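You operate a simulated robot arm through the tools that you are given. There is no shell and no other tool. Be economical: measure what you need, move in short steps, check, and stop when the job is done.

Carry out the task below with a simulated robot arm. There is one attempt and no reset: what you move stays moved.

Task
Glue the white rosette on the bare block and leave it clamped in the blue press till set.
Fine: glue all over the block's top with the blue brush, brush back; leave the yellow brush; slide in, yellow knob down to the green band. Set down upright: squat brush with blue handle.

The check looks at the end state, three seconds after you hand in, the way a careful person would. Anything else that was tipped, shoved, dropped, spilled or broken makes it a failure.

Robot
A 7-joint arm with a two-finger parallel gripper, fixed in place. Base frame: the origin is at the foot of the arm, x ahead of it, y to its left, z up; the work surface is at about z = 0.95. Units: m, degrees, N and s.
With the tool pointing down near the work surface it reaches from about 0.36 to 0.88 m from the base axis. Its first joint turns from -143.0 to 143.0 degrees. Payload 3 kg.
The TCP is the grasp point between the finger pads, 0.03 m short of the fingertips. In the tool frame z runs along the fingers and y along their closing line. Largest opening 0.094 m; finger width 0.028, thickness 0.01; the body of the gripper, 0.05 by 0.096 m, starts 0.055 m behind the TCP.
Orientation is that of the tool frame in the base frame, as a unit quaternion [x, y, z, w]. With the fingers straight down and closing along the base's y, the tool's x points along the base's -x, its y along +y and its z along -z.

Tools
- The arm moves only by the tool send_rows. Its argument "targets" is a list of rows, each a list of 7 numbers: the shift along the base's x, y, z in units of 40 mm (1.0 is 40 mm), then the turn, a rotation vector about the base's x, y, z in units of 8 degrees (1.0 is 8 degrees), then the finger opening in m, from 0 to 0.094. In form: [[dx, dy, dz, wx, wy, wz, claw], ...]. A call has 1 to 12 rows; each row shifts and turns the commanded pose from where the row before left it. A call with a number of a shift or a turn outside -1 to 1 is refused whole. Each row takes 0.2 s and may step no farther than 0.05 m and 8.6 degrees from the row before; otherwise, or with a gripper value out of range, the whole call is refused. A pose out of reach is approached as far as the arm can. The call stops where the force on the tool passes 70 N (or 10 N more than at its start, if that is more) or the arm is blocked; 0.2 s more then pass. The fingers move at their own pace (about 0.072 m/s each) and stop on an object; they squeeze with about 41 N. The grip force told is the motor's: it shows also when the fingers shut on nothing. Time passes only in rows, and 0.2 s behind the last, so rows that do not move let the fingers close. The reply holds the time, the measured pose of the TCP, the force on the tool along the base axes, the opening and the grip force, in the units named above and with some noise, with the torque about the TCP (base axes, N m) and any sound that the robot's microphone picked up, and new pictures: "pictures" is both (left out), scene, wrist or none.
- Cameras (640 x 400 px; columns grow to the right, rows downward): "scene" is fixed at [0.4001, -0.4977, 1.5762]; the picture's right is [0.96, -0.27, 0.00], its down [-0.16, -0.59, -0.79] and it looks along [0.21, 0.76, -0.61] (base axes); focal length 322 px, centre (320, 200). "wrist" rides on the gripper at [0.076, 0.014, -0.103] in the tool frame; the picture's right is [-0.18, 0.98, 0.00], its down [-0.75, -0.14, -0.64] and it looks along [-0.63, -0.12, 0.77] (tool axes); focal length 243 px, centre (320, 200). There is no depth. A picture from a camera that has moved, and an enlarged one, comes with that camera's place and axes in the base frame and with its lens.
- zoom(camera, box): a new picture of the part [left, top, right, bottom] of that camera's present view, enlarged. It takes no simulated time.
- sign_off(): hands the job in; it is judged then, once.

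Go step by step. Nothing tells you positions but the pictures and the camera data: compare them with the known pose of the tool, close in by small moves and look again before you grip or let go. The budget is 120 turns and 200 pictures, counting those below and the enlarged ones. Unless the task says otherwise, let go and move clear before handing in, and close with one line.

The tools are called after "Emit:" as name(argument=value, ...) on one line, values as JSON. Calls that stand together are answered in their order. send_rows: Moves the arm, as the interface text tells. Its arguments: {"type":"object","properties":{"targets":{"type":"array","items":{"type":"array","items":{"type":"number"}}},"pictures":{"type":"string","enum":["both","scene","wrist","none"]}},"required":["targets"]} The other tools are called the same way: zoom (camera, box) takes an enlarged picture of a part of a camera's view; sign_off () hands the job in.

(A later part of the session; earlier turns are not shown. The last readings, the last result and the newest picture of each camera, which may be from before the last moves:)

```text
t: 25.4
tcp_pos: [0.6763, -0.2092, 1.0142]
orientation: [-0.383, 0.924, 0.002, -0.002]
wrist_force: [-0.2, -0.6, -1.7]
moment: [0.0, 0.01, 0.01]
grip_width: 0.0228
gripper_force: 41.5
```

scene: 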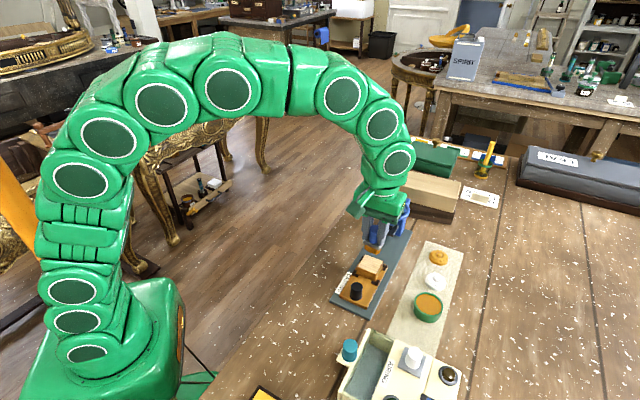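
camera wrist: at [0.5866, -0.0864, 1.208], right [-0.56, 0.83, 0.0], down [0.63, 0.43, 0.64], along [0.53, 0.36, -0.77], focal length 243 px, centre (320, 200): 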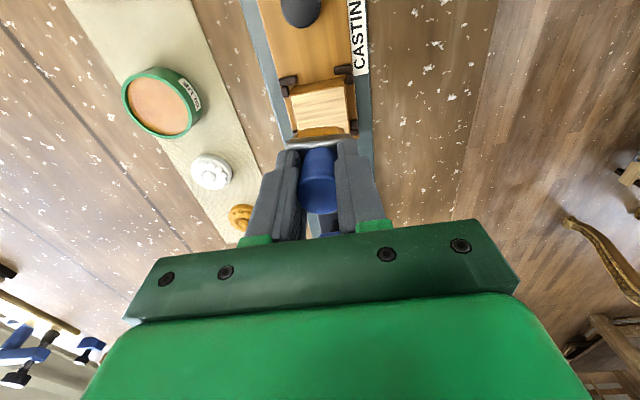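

Emit:
send_rows(targets=[[0, 0, -0.03, 0, 0, 0, 0.015], [0, 0, -0.03, 0, 0, 0, 0.015], [0, 0, 0, 0, 0, 0, 0.015]], pictures="none")

```text
t: 26.2
tcp_pos: [0.6766, -0.2093, 1.0121]
orientation: [-0.383, 0.924, 0.001, -0.001]
wrist_force: [-0.5, 0.7, 0.5]
moment: [-0.02, -0.02, 0.01]
grip_width: 0.0224
gripper_force: 40.8
```

Emit:
send_rows(targets=[[0, 0, -0.025, 0, 0, 0, 0.015], [0, 0, -0.025, 0, 0, 0, 0.015], [0, 0, 0, 0, 0, 0, 0.015]], pictures="none")

```text
t: 27.0
tcp_pos: [0.6767, -0.2089, 1.0108]
orientation: [-0.383, 0.924, 0.001, -0.001]
wrist_force: [-0.2, 0.3, -0.8]
moment: [-0.02, -0.01, -0.03]
grip_width: 0.0226
gripper_force: 40.5
```

Emit:
send_rows(targets=[[0, 0, -0.025, 0, 0, 0, 0.015], [0, 0, -0.025, 0, 0, 0, 0.015], [0, 0, 0, 0, 0, 0, 0.015]], pictures="none")

Emit:
zoom(camera="scene", box=[392, 295, 448, 345])

```text
t: 27.8
tcp_pos: [0.6768, -0.2101, 1.0081]
orientation: [-0.382, 0.924, 0.0, -0.001]
wrist_force: [-2.6, -2.4, 12.3]
moment: [-0.28, 0.12, -0.03]
grip_width: 0.0225
gripper_force: 40.8
```

```text
8.00 times, centred on (420, 320) of scene
camera zoom: at [0.4001, -0.4977, 1.5762], right [0.96, -0.27, 0.0], down [-0.16, -0.59, -0.79], along [0.21, 0.76, -0.61], focal length 2574 px, centre (-480, -760)
```

zoom: 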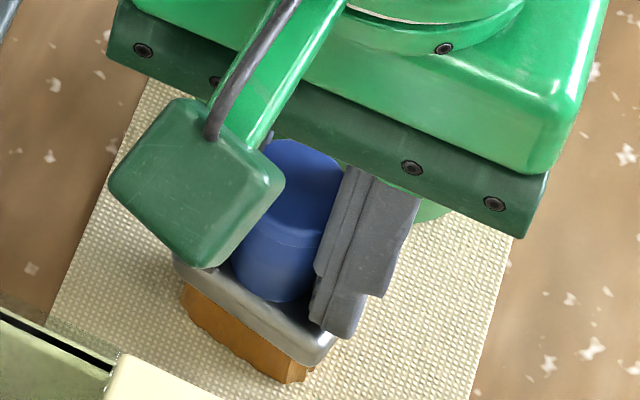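

The brush is on the strip. I'm releasing it and rising straight up.

Emit:
send_rows(targets=[[0, 0, 0.01, 0, 0, 0, 0.03], [0, 0, 0, 0, 0, 0, 0.06], [0, 0, 0, 0, 0, 0, 0.06], [0, 0, 0.7, 0, 0, 0, 0.06], [0, 0, 0.8, 0, 0, 0, 0.06], [0, 0, 0.8, 0, 0, 0, 0.06], [0, 0, 0, 0, 0, 0, 0.06]])

Emit:
zoom(camera="scene", box=[376, 240, 472, 350])

Emit:
zoom(camera="wrist", box=[240, 80, 400, 240])

```text
t: 29.4
tcp_pos: [0.6771, -0.2098, 1.1013]
orientation: [-0.383, 0.924, 0.001, 0.0]
wrist_force: [-0.2, 0.6, 0.7]
moment: [-0.03, -0.01, 0.01]
grip_width: 0.0603
gripper_force: 0.0
camera wrist: at [0.613, -0.2526, 1.2058], right [-0.56, 0.83, 0.0], down [0.64, 0.43, 0.64], along [0.53, 0.36, -0.77], focal length 243 px, centre (320, 200)
```

scene: 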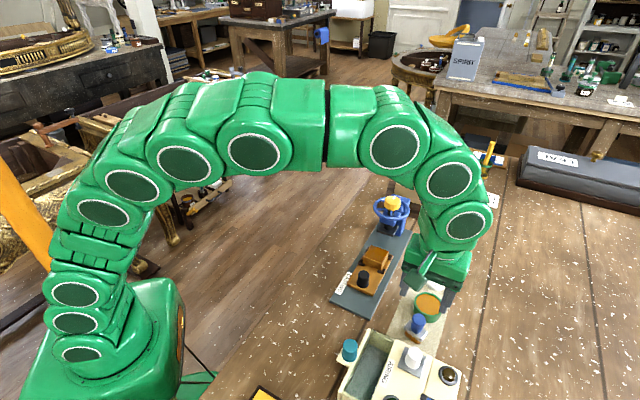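
wrist: 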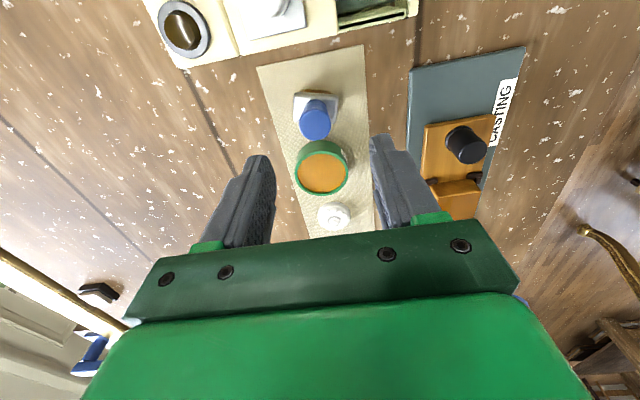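

```text
3.64 times, centred on (424, 295) of scene
camera zoom: at [0.4001, -0.4977, 1.5762], right [0.96, -0.27, 0.0], down [-0.16, -0.59, -0.79], along [0.21, 0.76, -0.61], focal length 1170 px, centre (-58, -146)
```

zoom: 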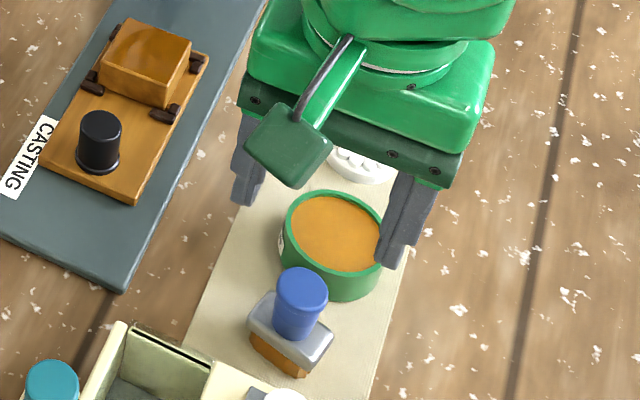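

```text
2.50 times, centred on (320, 160) of wrist
camera zoom: at [0.613, -0.2526, 1.2058], right [-0.56, 0.83, 0.0], down [0.64, 0.43, 0.64], along [0.53, 0.36, -0.77], focal length 606 px, centre (320, 300)
```

zoom: 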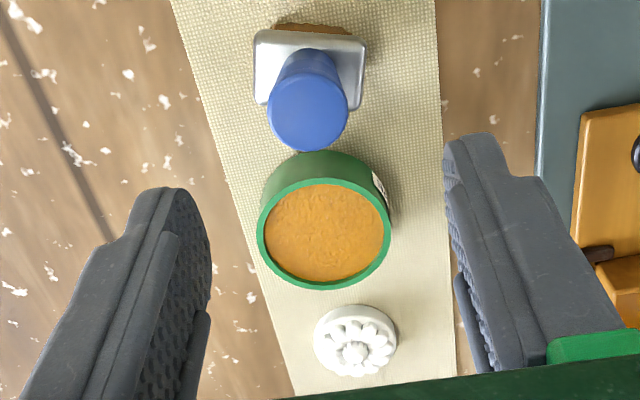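

The brush stands upright. Next is the white rosette at about (0.791, -0.107); I'm moving above it.

Emit:
send_rows(targets=[[0.712, 0.642, -0.25, 0, 0, 0, 0.075], [0.712, 0.642, -0.25, 0, 0, 0, 0.075], [0.712, 0.642, -0.25, 0, 0, 0, 0.075], [0.712, 0.642, -0.25, 0, 0, 0, 0.075], [0, 0, 0, 0, 0, 0, 0.075]])

Emit:
zoom(camera="scene", box=[396, 230, 476, 310])

Emit:
zoom(camera="wrist", box=[240, 60, 400, 240])

```text
t: 30.6
tcp_pos: [0.7926, -0.1061, 1.0594]
orientation: [-0.382, 0.924, 0.001, -0.001]
wrist_force: [0.5, -0.5, 0.4]
moment: [-0.04, 0.01, 0.0]
grip_width: 0.0752
gripper_force: 0.0
camera wrist: at [0.7284, -0.1491, 1.1636], right [-0.56, 0.83, 0.0], down [0.64, 0.43, 0.64], along [0.53, 0.36, -0.77], focal length 243 px, centre (320, 200)
```

scene: 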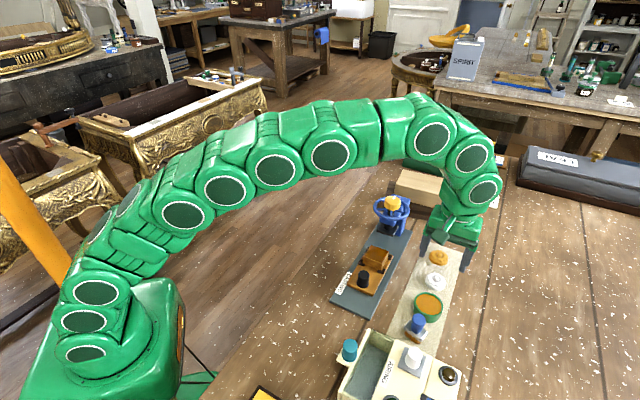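
wrist: 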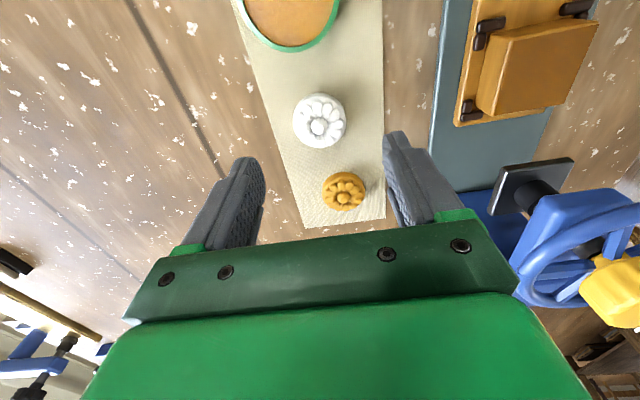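

```text
5.00 times, centred on (436, 270) of scene
camera zoom: at [0.4001, -0.4977, 1.5762], right [0.96, -0.27, 0.0], down [-0.16, -0.59, -0.79], along [0.21, 0.76, -0.61], focal length 1609 px, centre (-260, -150)
```

zoom: 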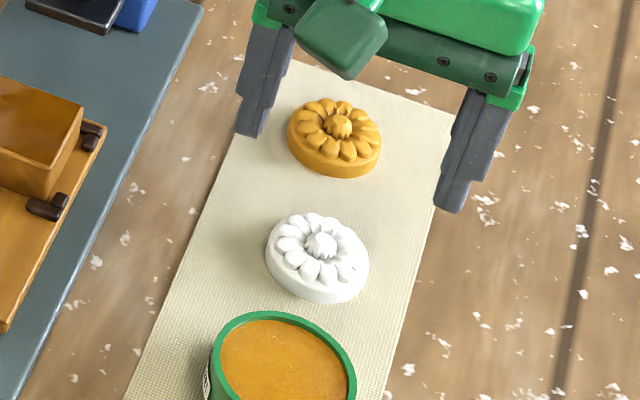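

```text
2.22 times, centred on (320, 150) of wrist
camera zoom: at [0.7284, -0.1491, 1.1636], right [-0.56, 0.83, 0.0], down [0.64, 0.43, 0.64], along [0.53, 0.36, -0.77], focal length 539 px, centre (320, 311)
```

zoom: 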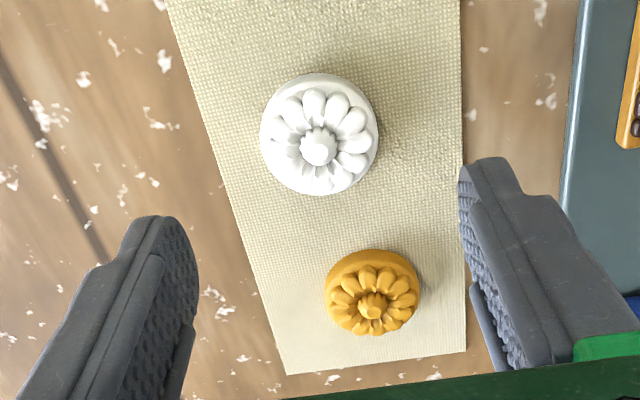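

The rosette is centred under the tool. I'm descending to grip its rim.

Emit:
send_rows(targets=[[0, 0.02, -0.7, 0, 0, 0, 0.075], [0, 0, -0.7, 0, 0, 0, 0.075], [0, 0, -0.4, 0, 0, 0, 0.075], [0, 0, 0, 0, 0, 0, 0.075]], pictures="wrist")

Emit:
zoom(camera="scene", box=[396, 230, 476, 310])

Emit:
zoom(camera="wrist", box=[240, 100, 400, 240])

```text
t: 31.6
tcp_pos: [0.7915, -0.1044, 0.9872]
orientation: [-0.383, 0.924, 0.002, -0.001]
wrist_force: [-1.4, -0.9, -0.4]
moment: [-0.03, 0.01, 0.0]
grip_width: 0.0752
gripper_force: 0.0
camera wrist: at [0.7278, -0.1488, 1.0917], right [-0.56, 0.83, 0.0], down [0.64, 0.43, 0.64], along [0.53, 0.36, -0.77], focal length 243 px, centre (320, 200)
```

wrist: 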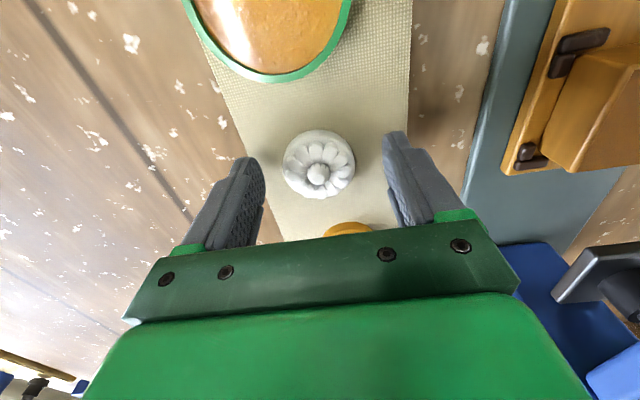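

```text
5.00 times, centred on (436, 270) of scene
camera zoom: at [0.4001, -0.4977, 1.5762], right [0.96, -0.27, 0.0], down [-0.16, -0.59, -0.79], along [0.21, 0.76, -0.61], focal length 1609 px, centre (-260, -150)
```

zoom: 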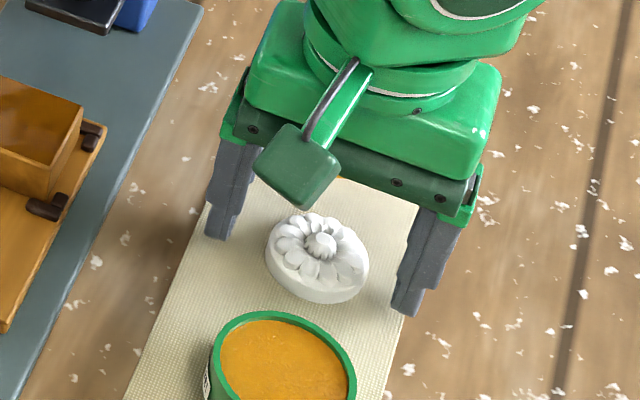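

```text
2.86 times, centred on (320, 170) of wrist
camera zoom: at [0.7278, -0.1488, 1.0917], right [-0.56, 0.83, 0.0], down [0.64, 0.43, 0.64], along [0.53, 0.36, -0.77], focal length 693 px, centre (320, 286)
```

zoom: 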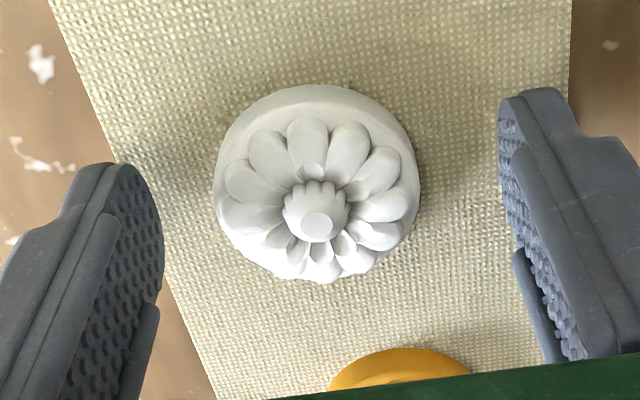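

Emit:
send_rows(targets=[[0.04, 0.02, -0.03, 0, 0, 0, 0.075], [0, 0, 0, 0, 0, 0, 0.05], [0, 0, 0, 0, 0, 0, 0.035], [0, 0, 0, 0, 0, 0, 0.035], [0, 0, 0, 0, 0, 0, 0.035]], pictures="none")

Emit:
zoom(camera="wrist", box=[240, 100, 400, 240])

```text
t: 32.8
tcp_pos: [0.7935, -0.1047, 0.9875]
orientation: [-0.383, 0.924, 0.001, -0.001]
wrist_force: [0.1, 0.9, 1.4]
moment: [-0.01, -0.07, 0.01]
grip_width: 0.0443
gripper_force: 40.8
```

```text
2.86 times, centred on (320, 170) of wrist
camera zoom: at [0.729, -0.1483, 1.0914], right [-0.56, 0.83, 0.0], down [0.63, 0.43, 0.64], along [0.53, 0.36, -0.77], focal length 693 px, centre (320, 286)
```

zoom: 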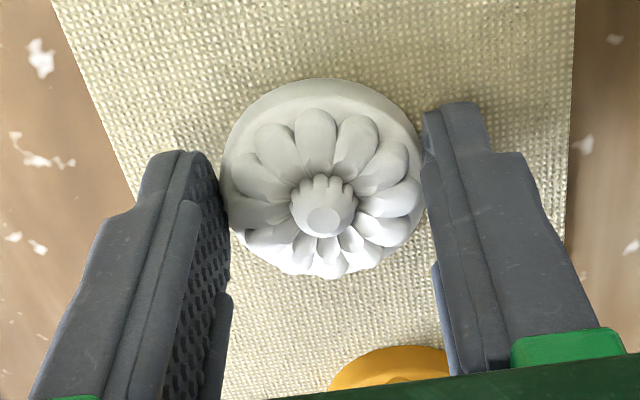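

The rosette is held at 0.0443 m. I'm lifting it and carrying it over the glued block.

Emit:
send_rows(targets=[[0, 0, 0.5, 0, 0, 0, 0.035], [0, 0, 0.9, 0, 0, 0, 0.035], [0, 0, 0.9, 0, 0, 0, 0.035], [-0.728, 0.555, 0, 0, 0, 0, 0.035], [-0.728, 0.555, 0, 0, 0, 0, 0.035], [-0.728, 0.555, 0, 0, 0, 0, 0.035], [-0.728, 0.555, 0, 0, 0, 0, 0.035], [0, 0, 0, 0, 0, 0, 0.035]], pictures="none")

Emit:
zoom(camera="wrist", box=[240, 40, 400, 240])

Emit:
zoom(camera="scene", box=[336, 210, 416, 290])

```text
t: 34.6
tcp_pos: [0.6746, -0.0161, 1.0806]
orientation: [-0.382, 0.924, 0.001, -0.001]
wrist_force: [0.3, -0.1, 0.5]
moment: [-0.03, -0.02, 0.02]
grip_width: 0.0442
gripper_force: 40.9
```

```text
2.00 times, centred on (320, 140) of wrist
camera zoom: at [0.6102, -0.0585, 1.1845], right [-0.56, 0.83, 0.0], down [0.63, 0.43, 0.64], along [0.53, 0.36, -0.77], focal length 485 px, centre (320, 320)
```

zoom: 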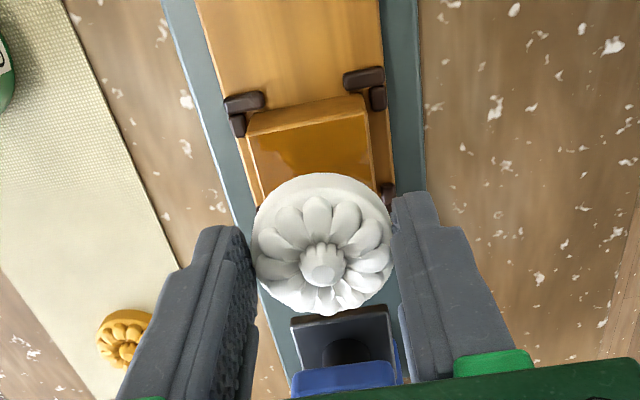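

```text
5.00 times, centred on (376, 250) of scene
camera zoom: at [0.4001, -0.4977, 1.5762], right [0.96, -0.27, 0.0], down [-0.16, -0.59, -0.79], along [0.21, 0.76, -0.61], focal length 1609 px, centre (40, -50)
```

zoom: 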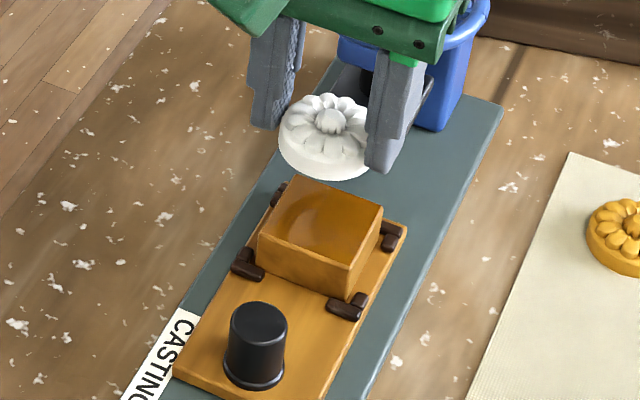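

The rosette is aligned over the block, so I'm nudging forward 3 mm and lowering close. I'll check clearance to the press as it goes down.

Emit:
send_rows(targets=[[0.053, 0.053, -0.4, 0, 0, 0, 0.035], [0, 0, -0.5, 0, 0, 0, 0.035], [0, 0, 0, 0, 0, 0, 0.035]], pictures="none")

Emit:
zoom(camera="scene", box=[336, 190, 416, 290])

Emit:
zoom(camera="wrist", box=[240, 60, 400, 240])

```text
t: 35.4
tcp_pos: [0.6759, -0.0137, 1.0442]
orientation: [-0.382, 0.924, 0.001, -0.003]
wrist_force: [-1.1, -0.2, -0.2]
moment: [0.0, 0.01, 0.03]
grip_width: 0.044
gripper_force: 40.8
```

```text
4.00 times, centred on (376, 240) of scene
camera zoom: at [0.4001, -0.4977, 1.5762], right [0.96, -0.27, 0.0], down [-0.16, -0.59, -0.79], along [0.21, 0.76, -0.61], focal length 1287 px, centre (96, 40)
```

zoom: 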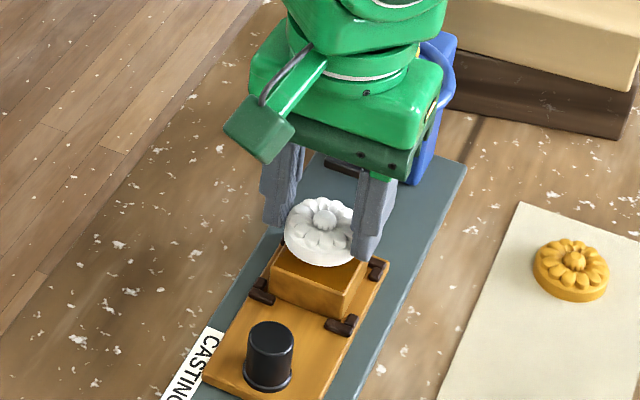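

```text
2.22 times, centred on (320, 150) of wrist
camera zoom: at [0.6128, -0.0573, 1.1474], right [-0.56, 0.83, 0.0], down [0.64, 0.43, 0.64], along [0.53, 0.36, -0.77], focal length 539 px, centre (320, 311)
```

zoom: 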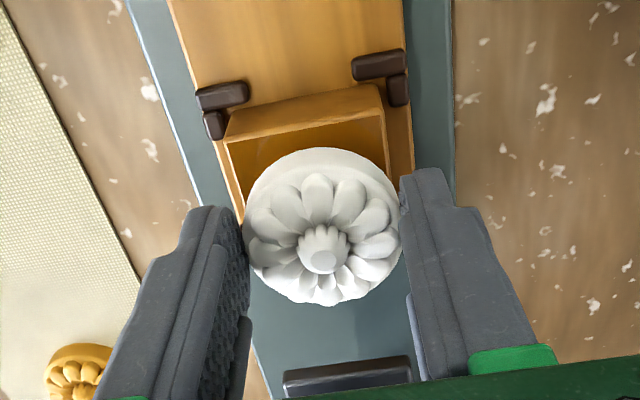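

Emit:
send_rows(targets=[[-0.025, -0.025, -0.2, 0, 0, 0, 0.035], [0, 0, -0.04, 0, 0, 0, 0.035], [0, 0, -0.03, 0, 0, 0, 0.035], [0, 0, 0, 0, 0, 0, 0.035]], pictures="none")

Emit:
zoom(camera="scene", box=[336, 220, 400, 280])

Emit:
zoom(camera="wrist", box=[240, 60, 400, 240])

```text
t: 36.4
tcp_pos: [0.677, -0.0152, 1.034]
orientation: [-0.383, 0.924, 0.001, -0.001]
wrist_force: [0.1, 0.3, -0.2]
moment: [0.03, -0.02, 0.01]
grip_width: 0.0439
gripper_force: 40.4
```

```text
6.67 times, centred on (368, 250) of scene
camera zoom: at [0.4001, -0.4977, 1.5762], right [0.96, -0.27, 0.0], down [-0.16, -0.59, -0.79], along [0.21, 0.76, -0.61], focal length 2145 px, centre (0, -133)
```

zoom: 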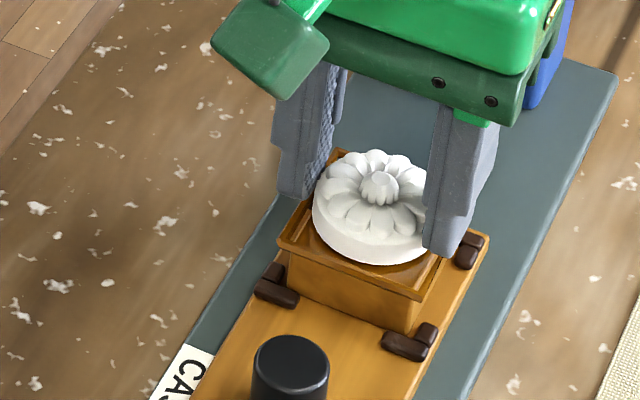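

```text
2.22 times, centred on (320, 150) of wrist
camera zoom: at [0.6127, -0.0582, 1.1374], right [-0.56, 0.83, 0.0], down [0.63, 0.43, 0.64], along [0.53, 0.36, -0.77], focal length 539 px, centre (320, 311)
```

zoom: 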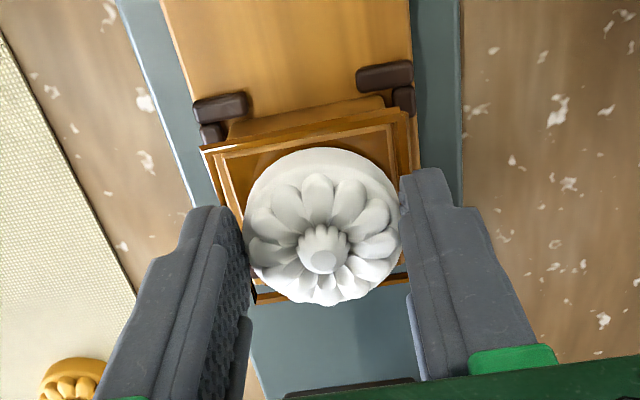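

The glue shows a squeeze-out as the rosette arrives. I'm lowering gently until I feel contact.

Emit:
send_rows(targets=[[0, 0, -0.025, 0, 0, 0, 0.035], [0, 0, -0.025, 0, 0, 0, 0.035], [0, 0, 0, 0, 0, 0, 0.035]], pictures="none")

Emit:
zoom(camera="scene", box=[336, 220, 400, 280])

```text
t: 37.2
tcp_pos: [0.6781, -0.0158, 1.031]
orientation: [-0.383, 0.924, 0.001, 0.0]
wrist_force: [-0.9, -0.4, -1.3]
moment: [0.0, 0.03, -0.02]
grip_width: 0.0441
gripper_force: 41.2
```

```text
6.67 times, centred on (368, 250) of scene
camera zoom: at [0.4001, -0.4977, 1.5762], right [0.96, -0.27, 0.0], down [-0.16, -0.59, -0.79], along [0.21, 0.76, -0.61], focal length 2145 px, centre (0, -133)
```

zoom: 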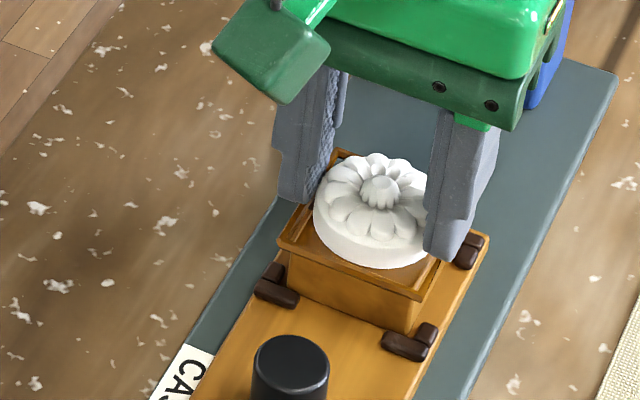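

Emit:
send_rows(targets=[[0, 0, -0.025, 0, 0, 0, 0.035], [0, 0, -0.025, 0, 0, 0, 0.035], [0, 0, 0, 0, 0, 0, 0.035]], pictures="none")

Emit:
zoom(camera="wrist", box=[240, 60, 400, 240])

```text
t: 38.0
tcp_pos: [0.6772, -0.0143, 1.0302]
orientation: [-0.383, 0.924, 0.0, 0.0]
wrist_force: [0.3, 1.0, 14.6]
moment: [0.02, -0.02, 0.02]
grip_width: 0.0441
gripper_force: 41.0
```

```text
2.22 times, centred on (320, 150) of wrist
camera zoom: at [0.6133, -0.058, 1.134], right [-0.56, 0.83, 0.0], down [0.63, 0.43, 0.64], along [0.53, 0.36, -0.77], focal length 539 px, centre (320, 311)
```

zoom: 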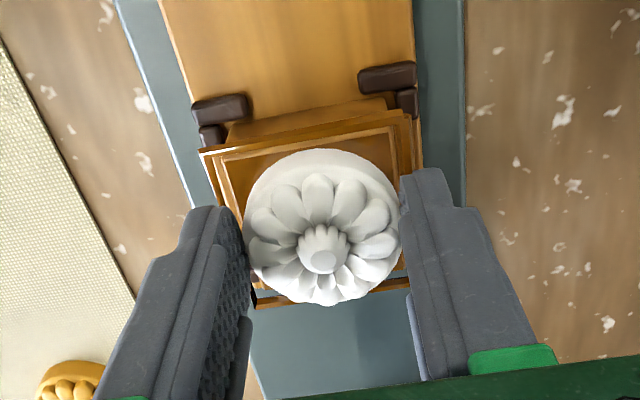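

The rosette is seated and centred within about 2 mm. I'm opening the fingers and rising.

Emit:
send_rows(targets=[[0, 0, 0, 0, 0, 0, 0.05], [0, 0, 0, 0, 0, 0, 0.07], [0, 0, 0, 0, 0, 0, 0.07], [0, 0, 0.5, 0, 0, 0, 0.07], [-0.3, -0.3, 0.7, 0, 0, 0, 0.07], [-0.6, -0.6, 0.5, 0, 0, 0, 0.07], [-0.6, -0.6, 0.3, 0, 0, 0, 0.07], [0, 0, 0, 0, 0, 0, 0.07]])

Emit:
zoom(camera="scene", box=[336, 180, 432, 290])

Emit:
zoom(camera="wrist", box=[230, 100, 390, 240])

```text
t: 39.8
tcp_pos: [0.6178, -0.0762, 1.1086]
orientation: [-0.383, 0.924, 0.001, -0.001]
wrist_force: [-0.3, -1.4, 0.6]
moment: [0.0, 0.02, 0.0]
grip_width: 0.0698
gripper_force: 0.1
camera wrist: at [0.5529, -0.1186, 1.2131], right [-0.57, 0.82, 0.0], down [0.63, 0.43, 0.64], along [0.53, 0.36, -0.77], focal length 243 px, centre (320, 200)
```

scene: 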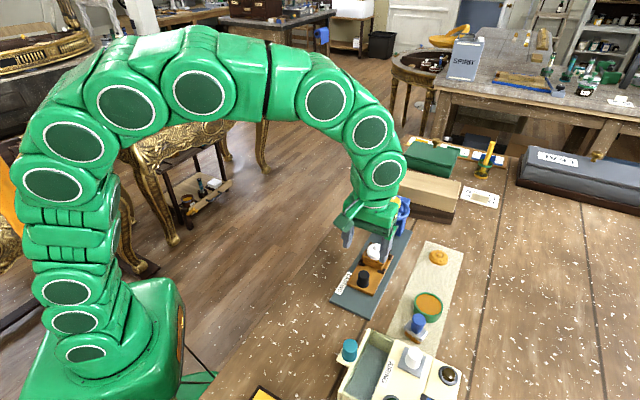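
wrist: 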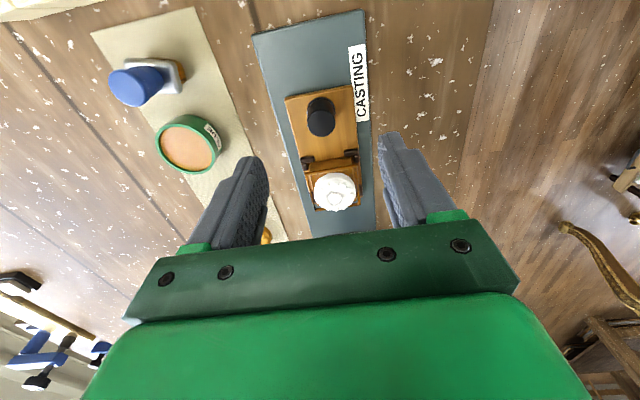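

```text
3.64 times, centred on (384, 235) of scene
camera zoom: at [0.4001, -0.4977, 1.5762], right [0.96, -0.27, 0.0], down [-0.16, -0.59, -0.79], along [0.21, 0.76, -0.61], focal length 1170 px, centre (87, 73)
```

zoom: 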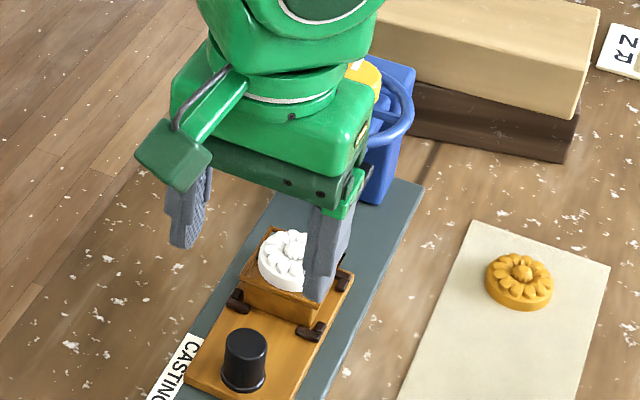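

```text
2.86 times, centred on (310, 170) of wrist
camera zoom: at [0.5529, -0.1186, 1.2131], right [-0.57, 0.82, 0.0], down [0.63, 0.43, 0.64], along [0.53, 0.36, -0.77], focal length 693 px, centre (349, 286)
```

zoom: 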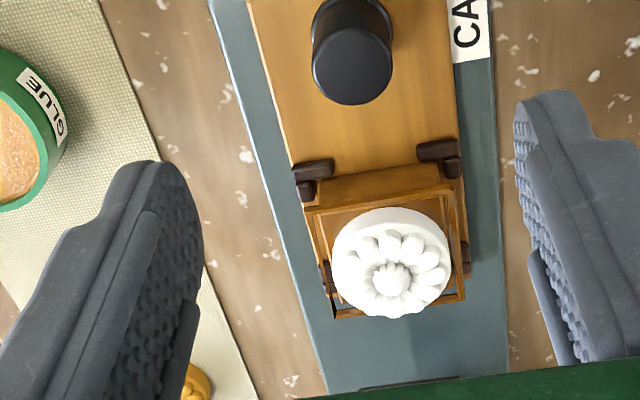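

The rosette sits well on the block. I'm backing off to get a clear look at the press and how the platen clears the rosette.

Emit:
send_rows(targets=[[-0.6, -0.6, 0.3, 0, 0, 0, 0.0], [-0.6, -0.6, 0.3, 0, 0, 0, 0.0], [0, 0, 0, 0, 0, 0, 0.0]], pictures="none")

Emit:
zoom(camera="scene", box=[345, 185, 425, 285])

Emit:
zoom(camera="wrist", box=[220, 120, 420, 245])

```text
t: 40.6
tcp_pos: [0.5693, -0.1217, 1.1344]
orientation: [-0.383, 0.924, 0.001, -0.001]
wrist_force: [-0.2, 0.0, 0.6]
moment: [0.04, 0.01, -0.04]
grip_width: 0.0001
gripper_force: 32.9
```

```text
4.00 times, centred on (385, 235) of scene
camera zoom: at [0.4001, -0.4977, 1.5762], right [0.96, -0.27, 0.0], down [-0.16, -0.59, -0.79], along [0.21, 0.76, -0.61], focal length 1287 px, centre (60, 60)
```

zoom: 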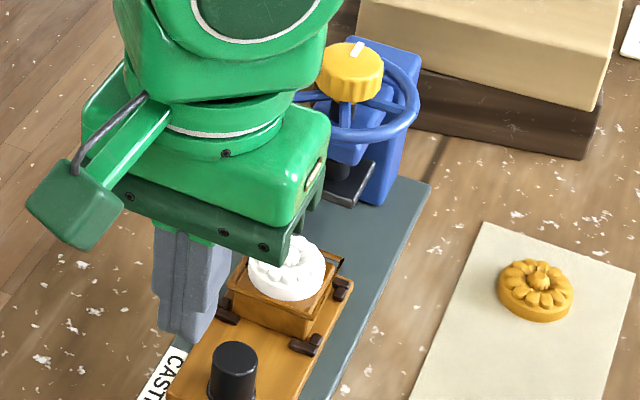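

```text
3.20 times, centred on (320, 182) of wrist
camera zoom: at [0.5045, -0.1657, 1.2383], right [-0.57, 0.82, 0.0], down [0.63, 0.43, 0.64], along [0.53, 0.36, -0.77], focal length 776 px, centre (320, 256)
```

zoom: 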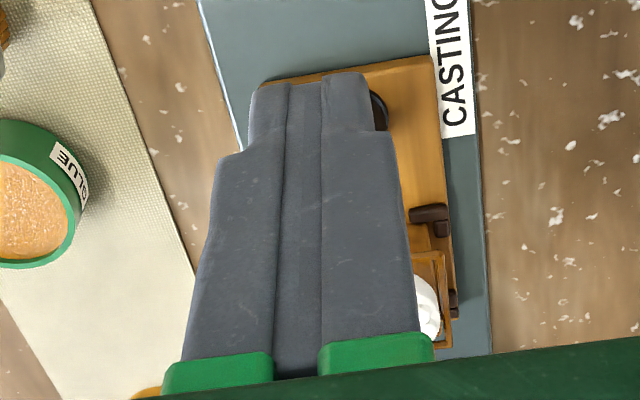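

The arm blocks the view, so I'll tilt the tool to look along the rail at the press with the fingers open.

Emit:
send_rows(targets=[[0, 0, 0, 0.7, -0.7, 0, 0.094], [0, 0, 0, 0.7, -0.7, 0, 0.094], [0, 0, 0, 0.7, -0.7, 0, 0.094], [0, 0, 0, 0.7, -0.7, 0, 0.094], [0, 0, 0, 0, 0, 0, 0.094]], pictures="wrist")

Emit:
zoom(camera="wrist", box=[240, 120, 420, 240])

```text
t: 41.8
tcp_pos: [0.5686, -0.1238, 1.1333]
orientation: [-0.368, 0.889, 0.105, 0.251]
wrist_force: [0.6, 1.5, 0.1]
moment: [-0.01, 0.0, -0.01]
grip_width: 0.094
gripper_force: 0.0
camera wrist: at [0.4746, -0.1962, 1.1822], right [-0.58, 0.81, 0.1], down [0.32, 0.12, 0.94], along [0.75, 0.58, -0.32], focal length 243 px, centre (320, 200)
```

wrist: 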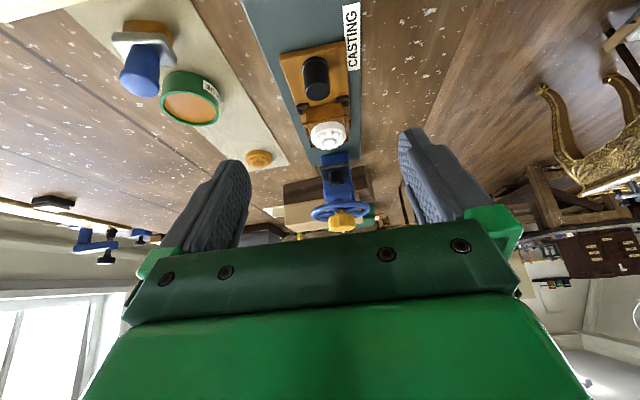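

```text
3.33 times, centred on (330, 180) of wrist
camera zoom: at [0.4746, -0.1962, 1.1822], right [-0.58, 0.81, 0.1], down [0.32, 0.12, 0.94], along [0.75, 0.58, -0.32], focal length 809 px, centre (287, 267)
```

zoom: 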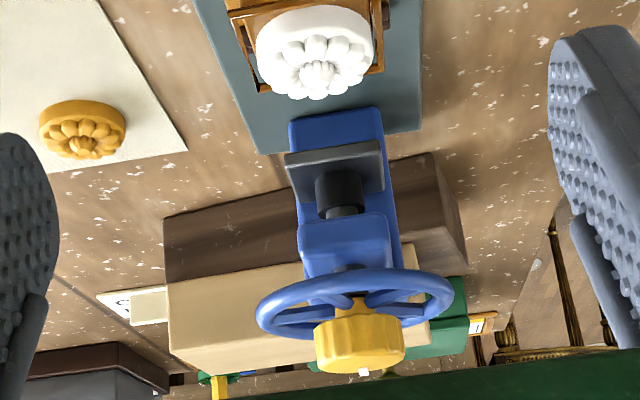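

I can see the press now: platen, cantilever head, and wheel with the yellow knob. The platen clears the rosette by about 1 cm. Zooming further to find the green band.

Emit:
zoom(camera="wrist", box=[300, 145, 384, 240])

Emit:
zoom(camera="scene", box=[368, 188, 416, 236])

```text
4.21 times, centred on (342, 192) of wrist
camera zoom: at [0.4746, -0.1962, 1.1822], right [-0.58, 0.81, 0.1], down [0.32, 0.12, 0.94], along [0.75, 0.58, -0.32], focal length 1022 px, centre (227, 232)
```

zoom: 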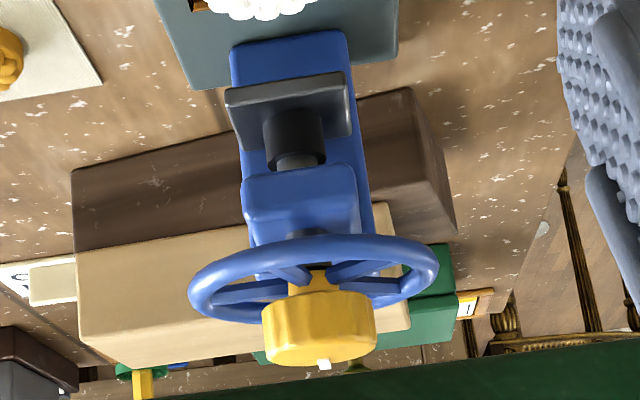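

```text
8.33 times, centred on (392, 212) of scene
camera zoom: at [0.4001, -0.4977, 1.5762], right [0.96, -0.27, 0.0], down [-0.16, -0.59, -0.79], along [0.21, 0.76, -0.61], focal length 2681 px, centre (-280, 100)
```

zoom: 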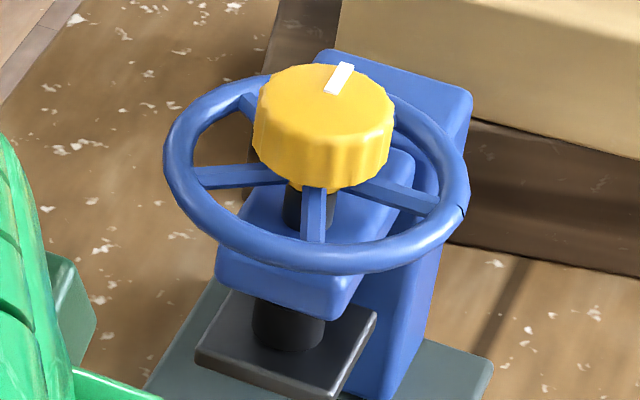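

I'm restoring the vertical tool, closing the fingers, and lowering behind the black knob.

Emit:
send_rows(targets=[[0, 0, 0, -0.7, 0.7, 0, 0.03], [0, 0, 0, -0.7, 0.7, 0, 0.0], [0, 0, 0, -0.7, 0.7, 0, 0.0], [0, 0, 0, -0.7, 0.7, 0, 0.0], [0.5, 0.5, -0.3, 0, 0, 0, 0.0], [0, 0, -0.8, 0, 0, 0, 0.0], [0, 0, -0.8, 0, 0, 0, 0.0], [0, 0, -0.8, 0, 0, 0, 0.0], [0, 0, 0, 0, 0, 0, 0.0]])

Emit:
zoom(camera="scene", box=[320, 220, 416, 320])

Emit:
zoom(camera="wrist", box=[240, 100, 420, 240])

```text
t: 43.8
tcp_pos: [0.5901, -0.1026, 1.026]
orientation: [-0.382, 0.924, 0.0, -0.001]
wrist_force: [-0.9, -0.8, 0.2]
moment: [-0.01, 0.01, 0.02]
grip_width: 0.0
gripper_force: 33.2
camera wrist: at [0.5265, -0.145, 1.1295], right [-0.56, 0.83, 0.0], down [0.63, 0.43, 0.64], along [0.53, 0.36, -0.77], focal length 243 px, centre (320, 200)
```

scene: 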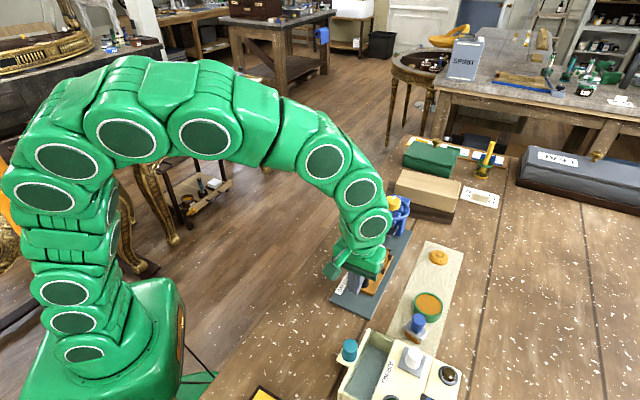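
wrist: 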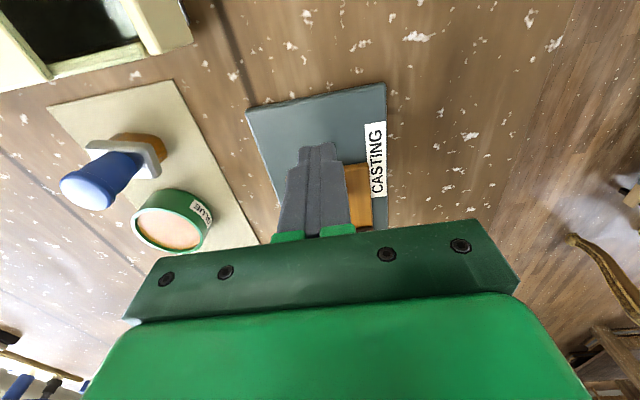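

```text
4.00 times, centred on (368, 270) of scene
camera zoom: at [0.4001, -0.4977, 1.5762], right [0.96, -0.27, 0.0], down [-0.16, -0.59, -0.79], along [0.21, 0.76, -0.61], focal length 1287 px, centre (128, -80)
```

zoom: 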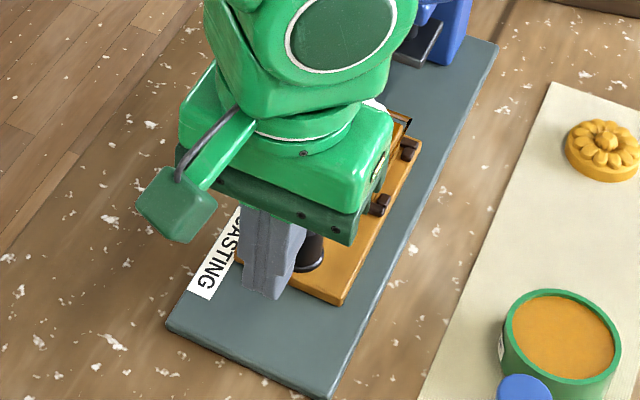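

```text
2.86 times, centred on (330, 170) of wrist
camera zoom: at [0.5265, -0.145, 1.1295], right [-0.56, 0.83, 0.0], down [0.63, 0.43, 0.64], along [0.53, 0.36, -0.77], focal length 693 px, centre (291, 286)
```

zoom: 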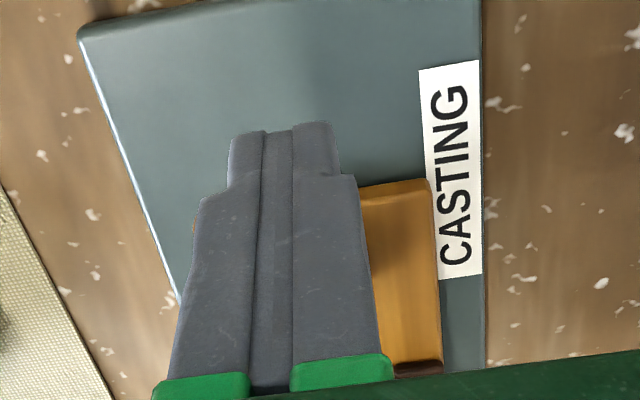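

The fingers are behind the knob and in line with it. I'm lowering and pushing the sled forward in small steps.

Emit:
send_rows(targets=[[0, 0, -0.43, 0, 0, 0, 0.0], [0.18, 0.18, 0, 0, 0, 0, 0.0], [0.18, 0.18, 0, 0, 0, 0, 0.0], [0.18, 0.18, 0, 0, 0, 0, 0.0], [0.18, 0.18, 0, 0, 0, 0, 0.0], [0, 0, 0, 0, 0, 0, 0.0]])

Emit:
zoom(camera="scene", box=[336, 190, 432, 290])

```text
t: 45.2
tcp_pos: [0.6181, -0.0732, 1.0069]
orientation: [-0.383, 0.924, 0.002, -0.002]
wrist_force: [1.0, -0.7, 0.6]
moment: [-0.04, -0.02, -0.01]
grip_width: 0.0
gripper_force: 33.3
camera wrist: at [0.5544, -0.1178, 1.1119], right [-0.56, 0.83, 0.0], down [0.63, 0.43, 0.64], along [0.53, 0.36, -0.77], focal length 243 px, centre (320, 200)
```

scene: 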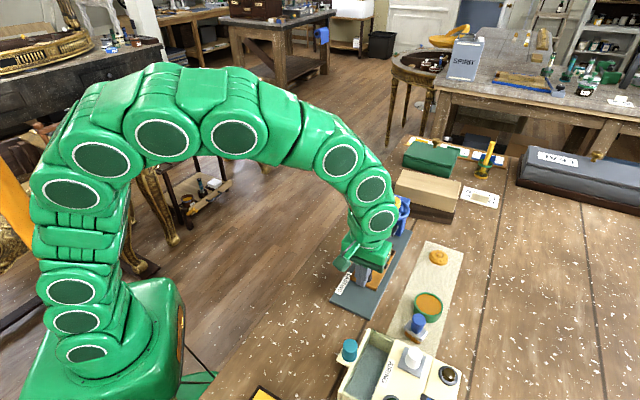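
wrist: 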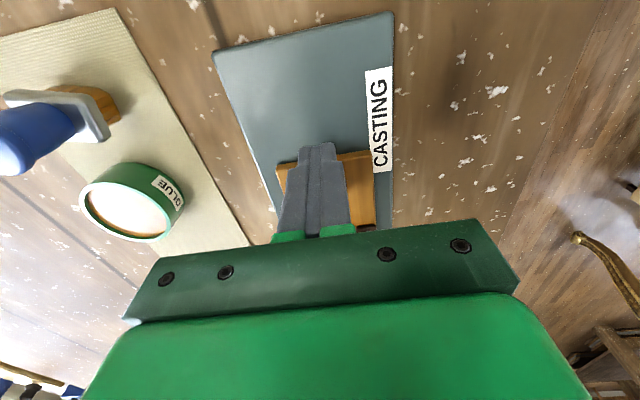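

```text
4.00 times, centred on (384, 240) of scene
camera zoom: at [0.4001, -0.4977, 1.5762], right [0.96, -0.27, 0.0], down [-0.16, -0.59, -0.79], along [0.21, 0.76, -0.61], focal length 1287 px, centre (64, 40)
```

zoom: 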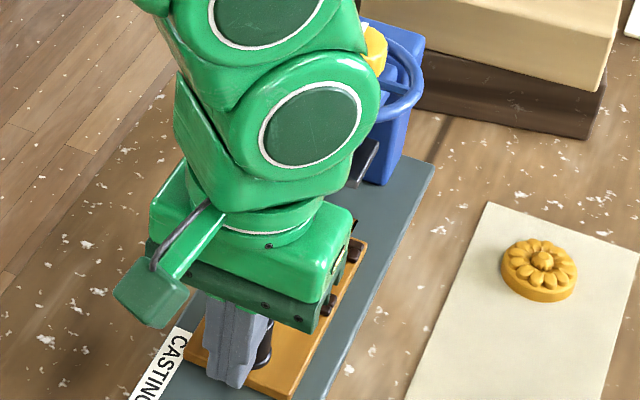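

The sled is moving smoothly, so I'm continuing the push toward the stop.

Emit:
send_rows(targets=[[0.125, 0.125, 0, 0, 0, 0, 0.0], [0.125, 0.125, 0, 0, 0, 0, 0.0], [0.125, 0.125, 0, 0, 0, 0, 0.0], [0.125, 0.125, 0, 0, 0, 0, 0.0], [0.125, 0.125, 0, 0, 0, 0, 0.0], [0, 0, 0, 0, 0, 0, 0.0]], pictures="none")

Emit:
zoom(camera="scene", box=[336, 190, 432, 290])

Emit:
zoom(camera="wrist", box=[240, 60, 440, 240])

```text
t: 46.6
tcp_pos: [0.6435, -0.0484, 1.0067]
orientation: [-0.383, 0.924, 0.001, -0.001]
wrist_force: [-0.1, 0.6, 0.2]
moment: [0.03, 0.0, 0.01]
grip_width: 0.0001
gripper_force: 33.0
```

```text
4.00 times, centred on (384, 240) of scene
camera zoom: at [0.4001, -0.4977, 1.5762], right [0.96, -0.27, 0.0], down [-0.16, -0.59, -0.79], along [0.21, 0.76, -0.61], focal length 1287 px, centre (64, 40)
```

zoom: 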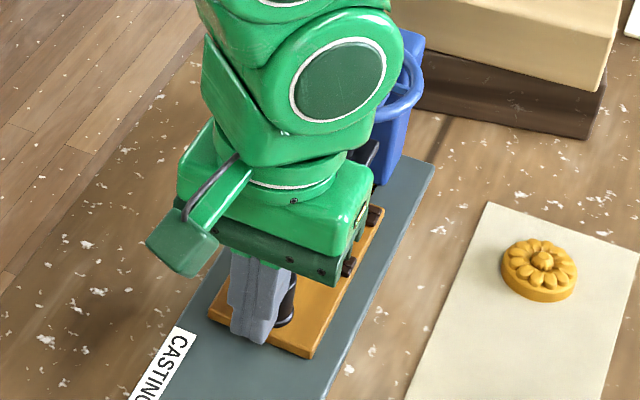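

```text
2.22 times, centred on (340, 150) of wrist
camera zoom: at [0.5791, -0.0919, 1.1115], right [-0.56, 0.83, 0.0], down [0.63, 0.43, 0.64], along [0.53, 0.36, -0.77], focal length 539 px, centre (276, 311)
```

zoom: 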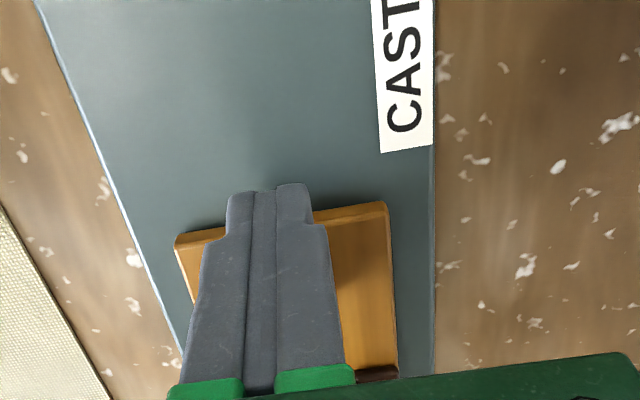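

Emit:
send_rows(targets=[[0.09, 0.09, 0, 0, 0, 0, 0.0], [0.09, 0.09, 0, 0, 0, 0, 0.0], [0.09, 0.09, 0, 0, 0, 0, 0.0], [0, 0, 0, 0, 0, 0, 0.0]], pictures="none")

Emit:
zoom(camera="scene", box=[336, 190, 432, 290])

```text
t: 47.6
tcp_pos: [0.6531, -0.038, 1.0084]
orientation: [-0.383, 0.924, 0.001, -0.002]
wrist_force: [0.5, -0.3, 0.7]
moment: [0.02, -0.03, -0.01]
grip_width: 0.0001
gripper_force: 33.1
```

```text
4.00 times, centred on (384, 240) of scene
camera zoom: at [0.4001, -0.4977, 1.5762], right [0.96, -0.27, 0.0], down [-0.16, -0.59, -0.79], along [0.21, 0.76, -0.61], focal length 1287 px, centre (64, 40)
```

zoom: 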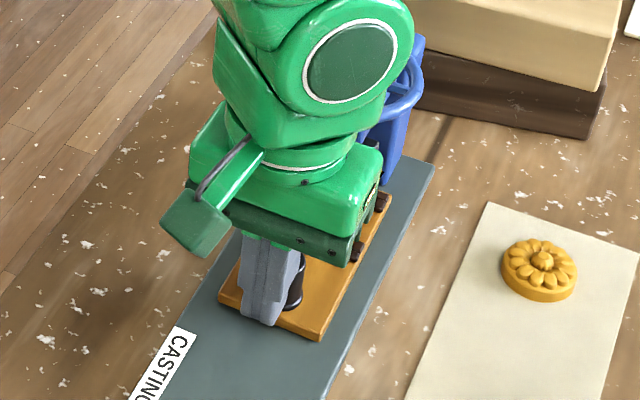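

Emit:
send_rows(targets=[[0.05, 0.05, 0, 0, 0, 0, 0.0], [0.05, 0.05, 0, 0, 0, 0, 0.0], [0, 0, 0, 0, 0, 0, 0.0]], pictures="none")

Emit:
zoom(camera="scene", box=[356, 190, 420, 280])

```text
t: 48.4
tcp_pos: [0.6568, -0.0359, 1.0085]
orientation: [-0.383, 0.924, 0.002, -0.003]
wrist_force: [-42.8, -26.1, 13.6]
moment: [-0.13, 0.72, 0.15]
grip_width: 0.0
gripper_force: 32.8
```

```text
4.44 times, centred on (388, 235) of scene
camera zoom: at [0.4001, -0.4977, 1.5762], right [0.96, -0.27, 0.0], down [-0.16, -0.59, -0.79], along [0.21, 0.76, -0.61], focal length 1430 px, centre (18, 44)
```

zoom: 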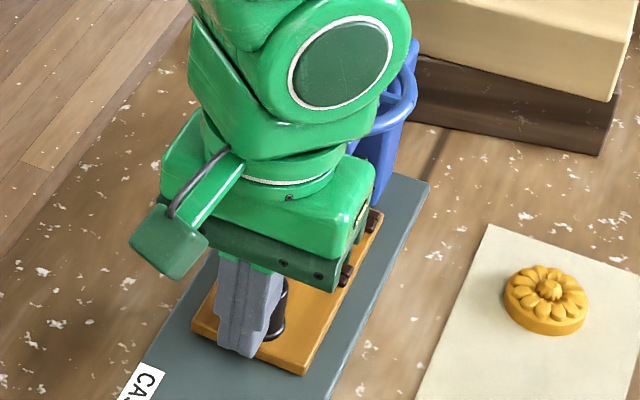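

The force (about 50 N, at knob height) means the sled is at its stop. I'm backing off and tilting to look at the alignment under the press.

Emit:
send_rows(targets=[[-0.3, -0.3, 0, 0, 0, 0, 0.0], [-0.6, -0.6, 0.3, 0, 0, 0, 0.0], [-0.5, -0.5, 0.9, 0, 0, 0, 0.03], [-0.5, -0.5, 0.9, 0.7, -0.7, 0, 0.06], [0, 0, 0.9, 0.7, -0.7, 0, 0.094], [0, 0, 0, 0.7, -0.7, 0, 0.094], [0, 0, 0, 0.7, -0.7, 0, 0.094], [0, 0, 0, 0, 0, 0, 0.094]])

Emit:
zoom(camera="wrist", box=[240, 100, 420, 240])

Emit:
zoom(camera="scene", box=[346, 180, 436, 280])

```text
t: 50.2
tcp_pos: [0.5807, -0.1084, 1.1284]
orientation: [-0.369, 0.889, 0.106, 0.251]
wrist_force: [0.1, 0.1, 0.8]
moment: [0.01, 0.0, -0.01]
grip_width: 0.094
gripper_force: 0.0
camera wrist: at [0.488, -0.1827, 1.1758], right [-0.59, 0.8, 0.1], down [0.32, 0.11, 0.94], along [0.75, 0.58, -0.32], focal length 243 px, centre (320, 200)
```

scene: 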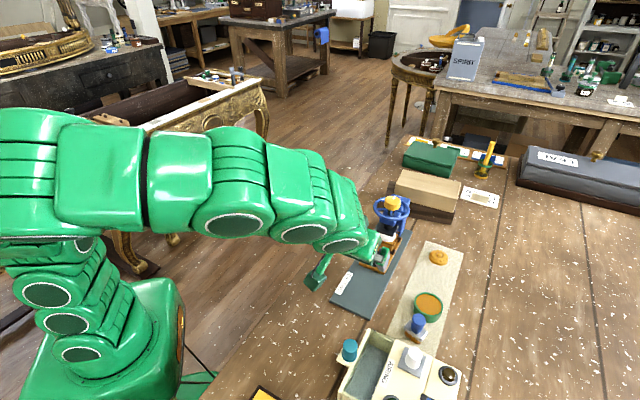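
wrist: 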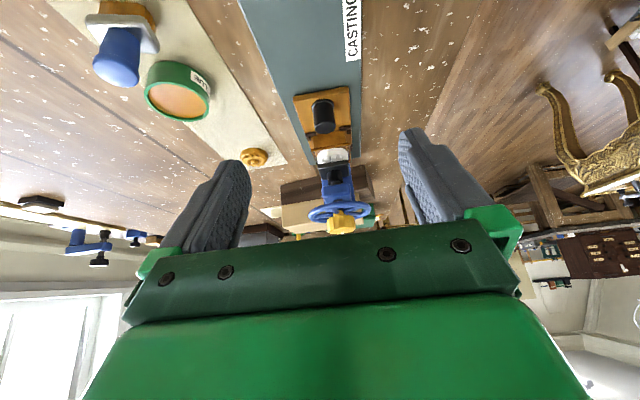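

```text
2.86 times, centred on (330, 170) of wrist
camera zoom: at [0.488, -0.1827, 1.1758], right [-0.59, 0.8, 0.1], down [0.32, 0.11, 0.94], along [0.75, 0.58, -0.32], focal length 693 px, centre (291, 286)
```

zoom: 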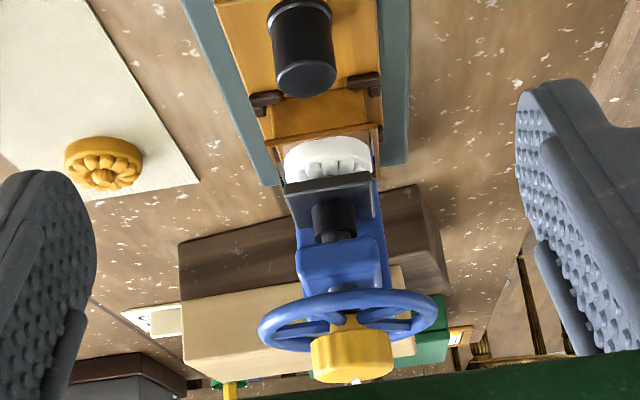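

```text
4.00 times, centred on (391, 230) of scene
camera zoom: at [0.4001, -0.4977, 1.5762], right [0.96, -0.27, 0.0], down [-0.16, -0.59, -0.79], along [0.21, 0.76, -0.61], focal length 1287 px, centre (36, 80)
```

zoom: 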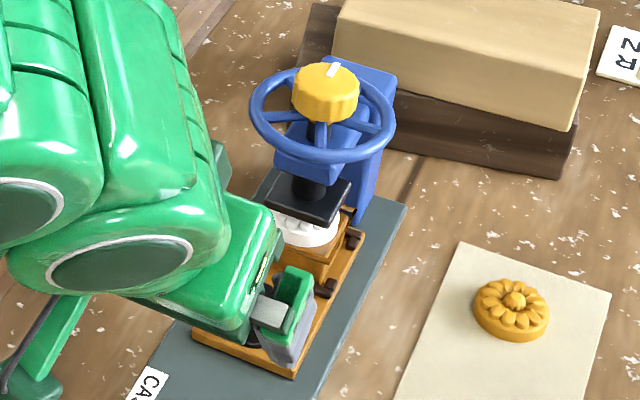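

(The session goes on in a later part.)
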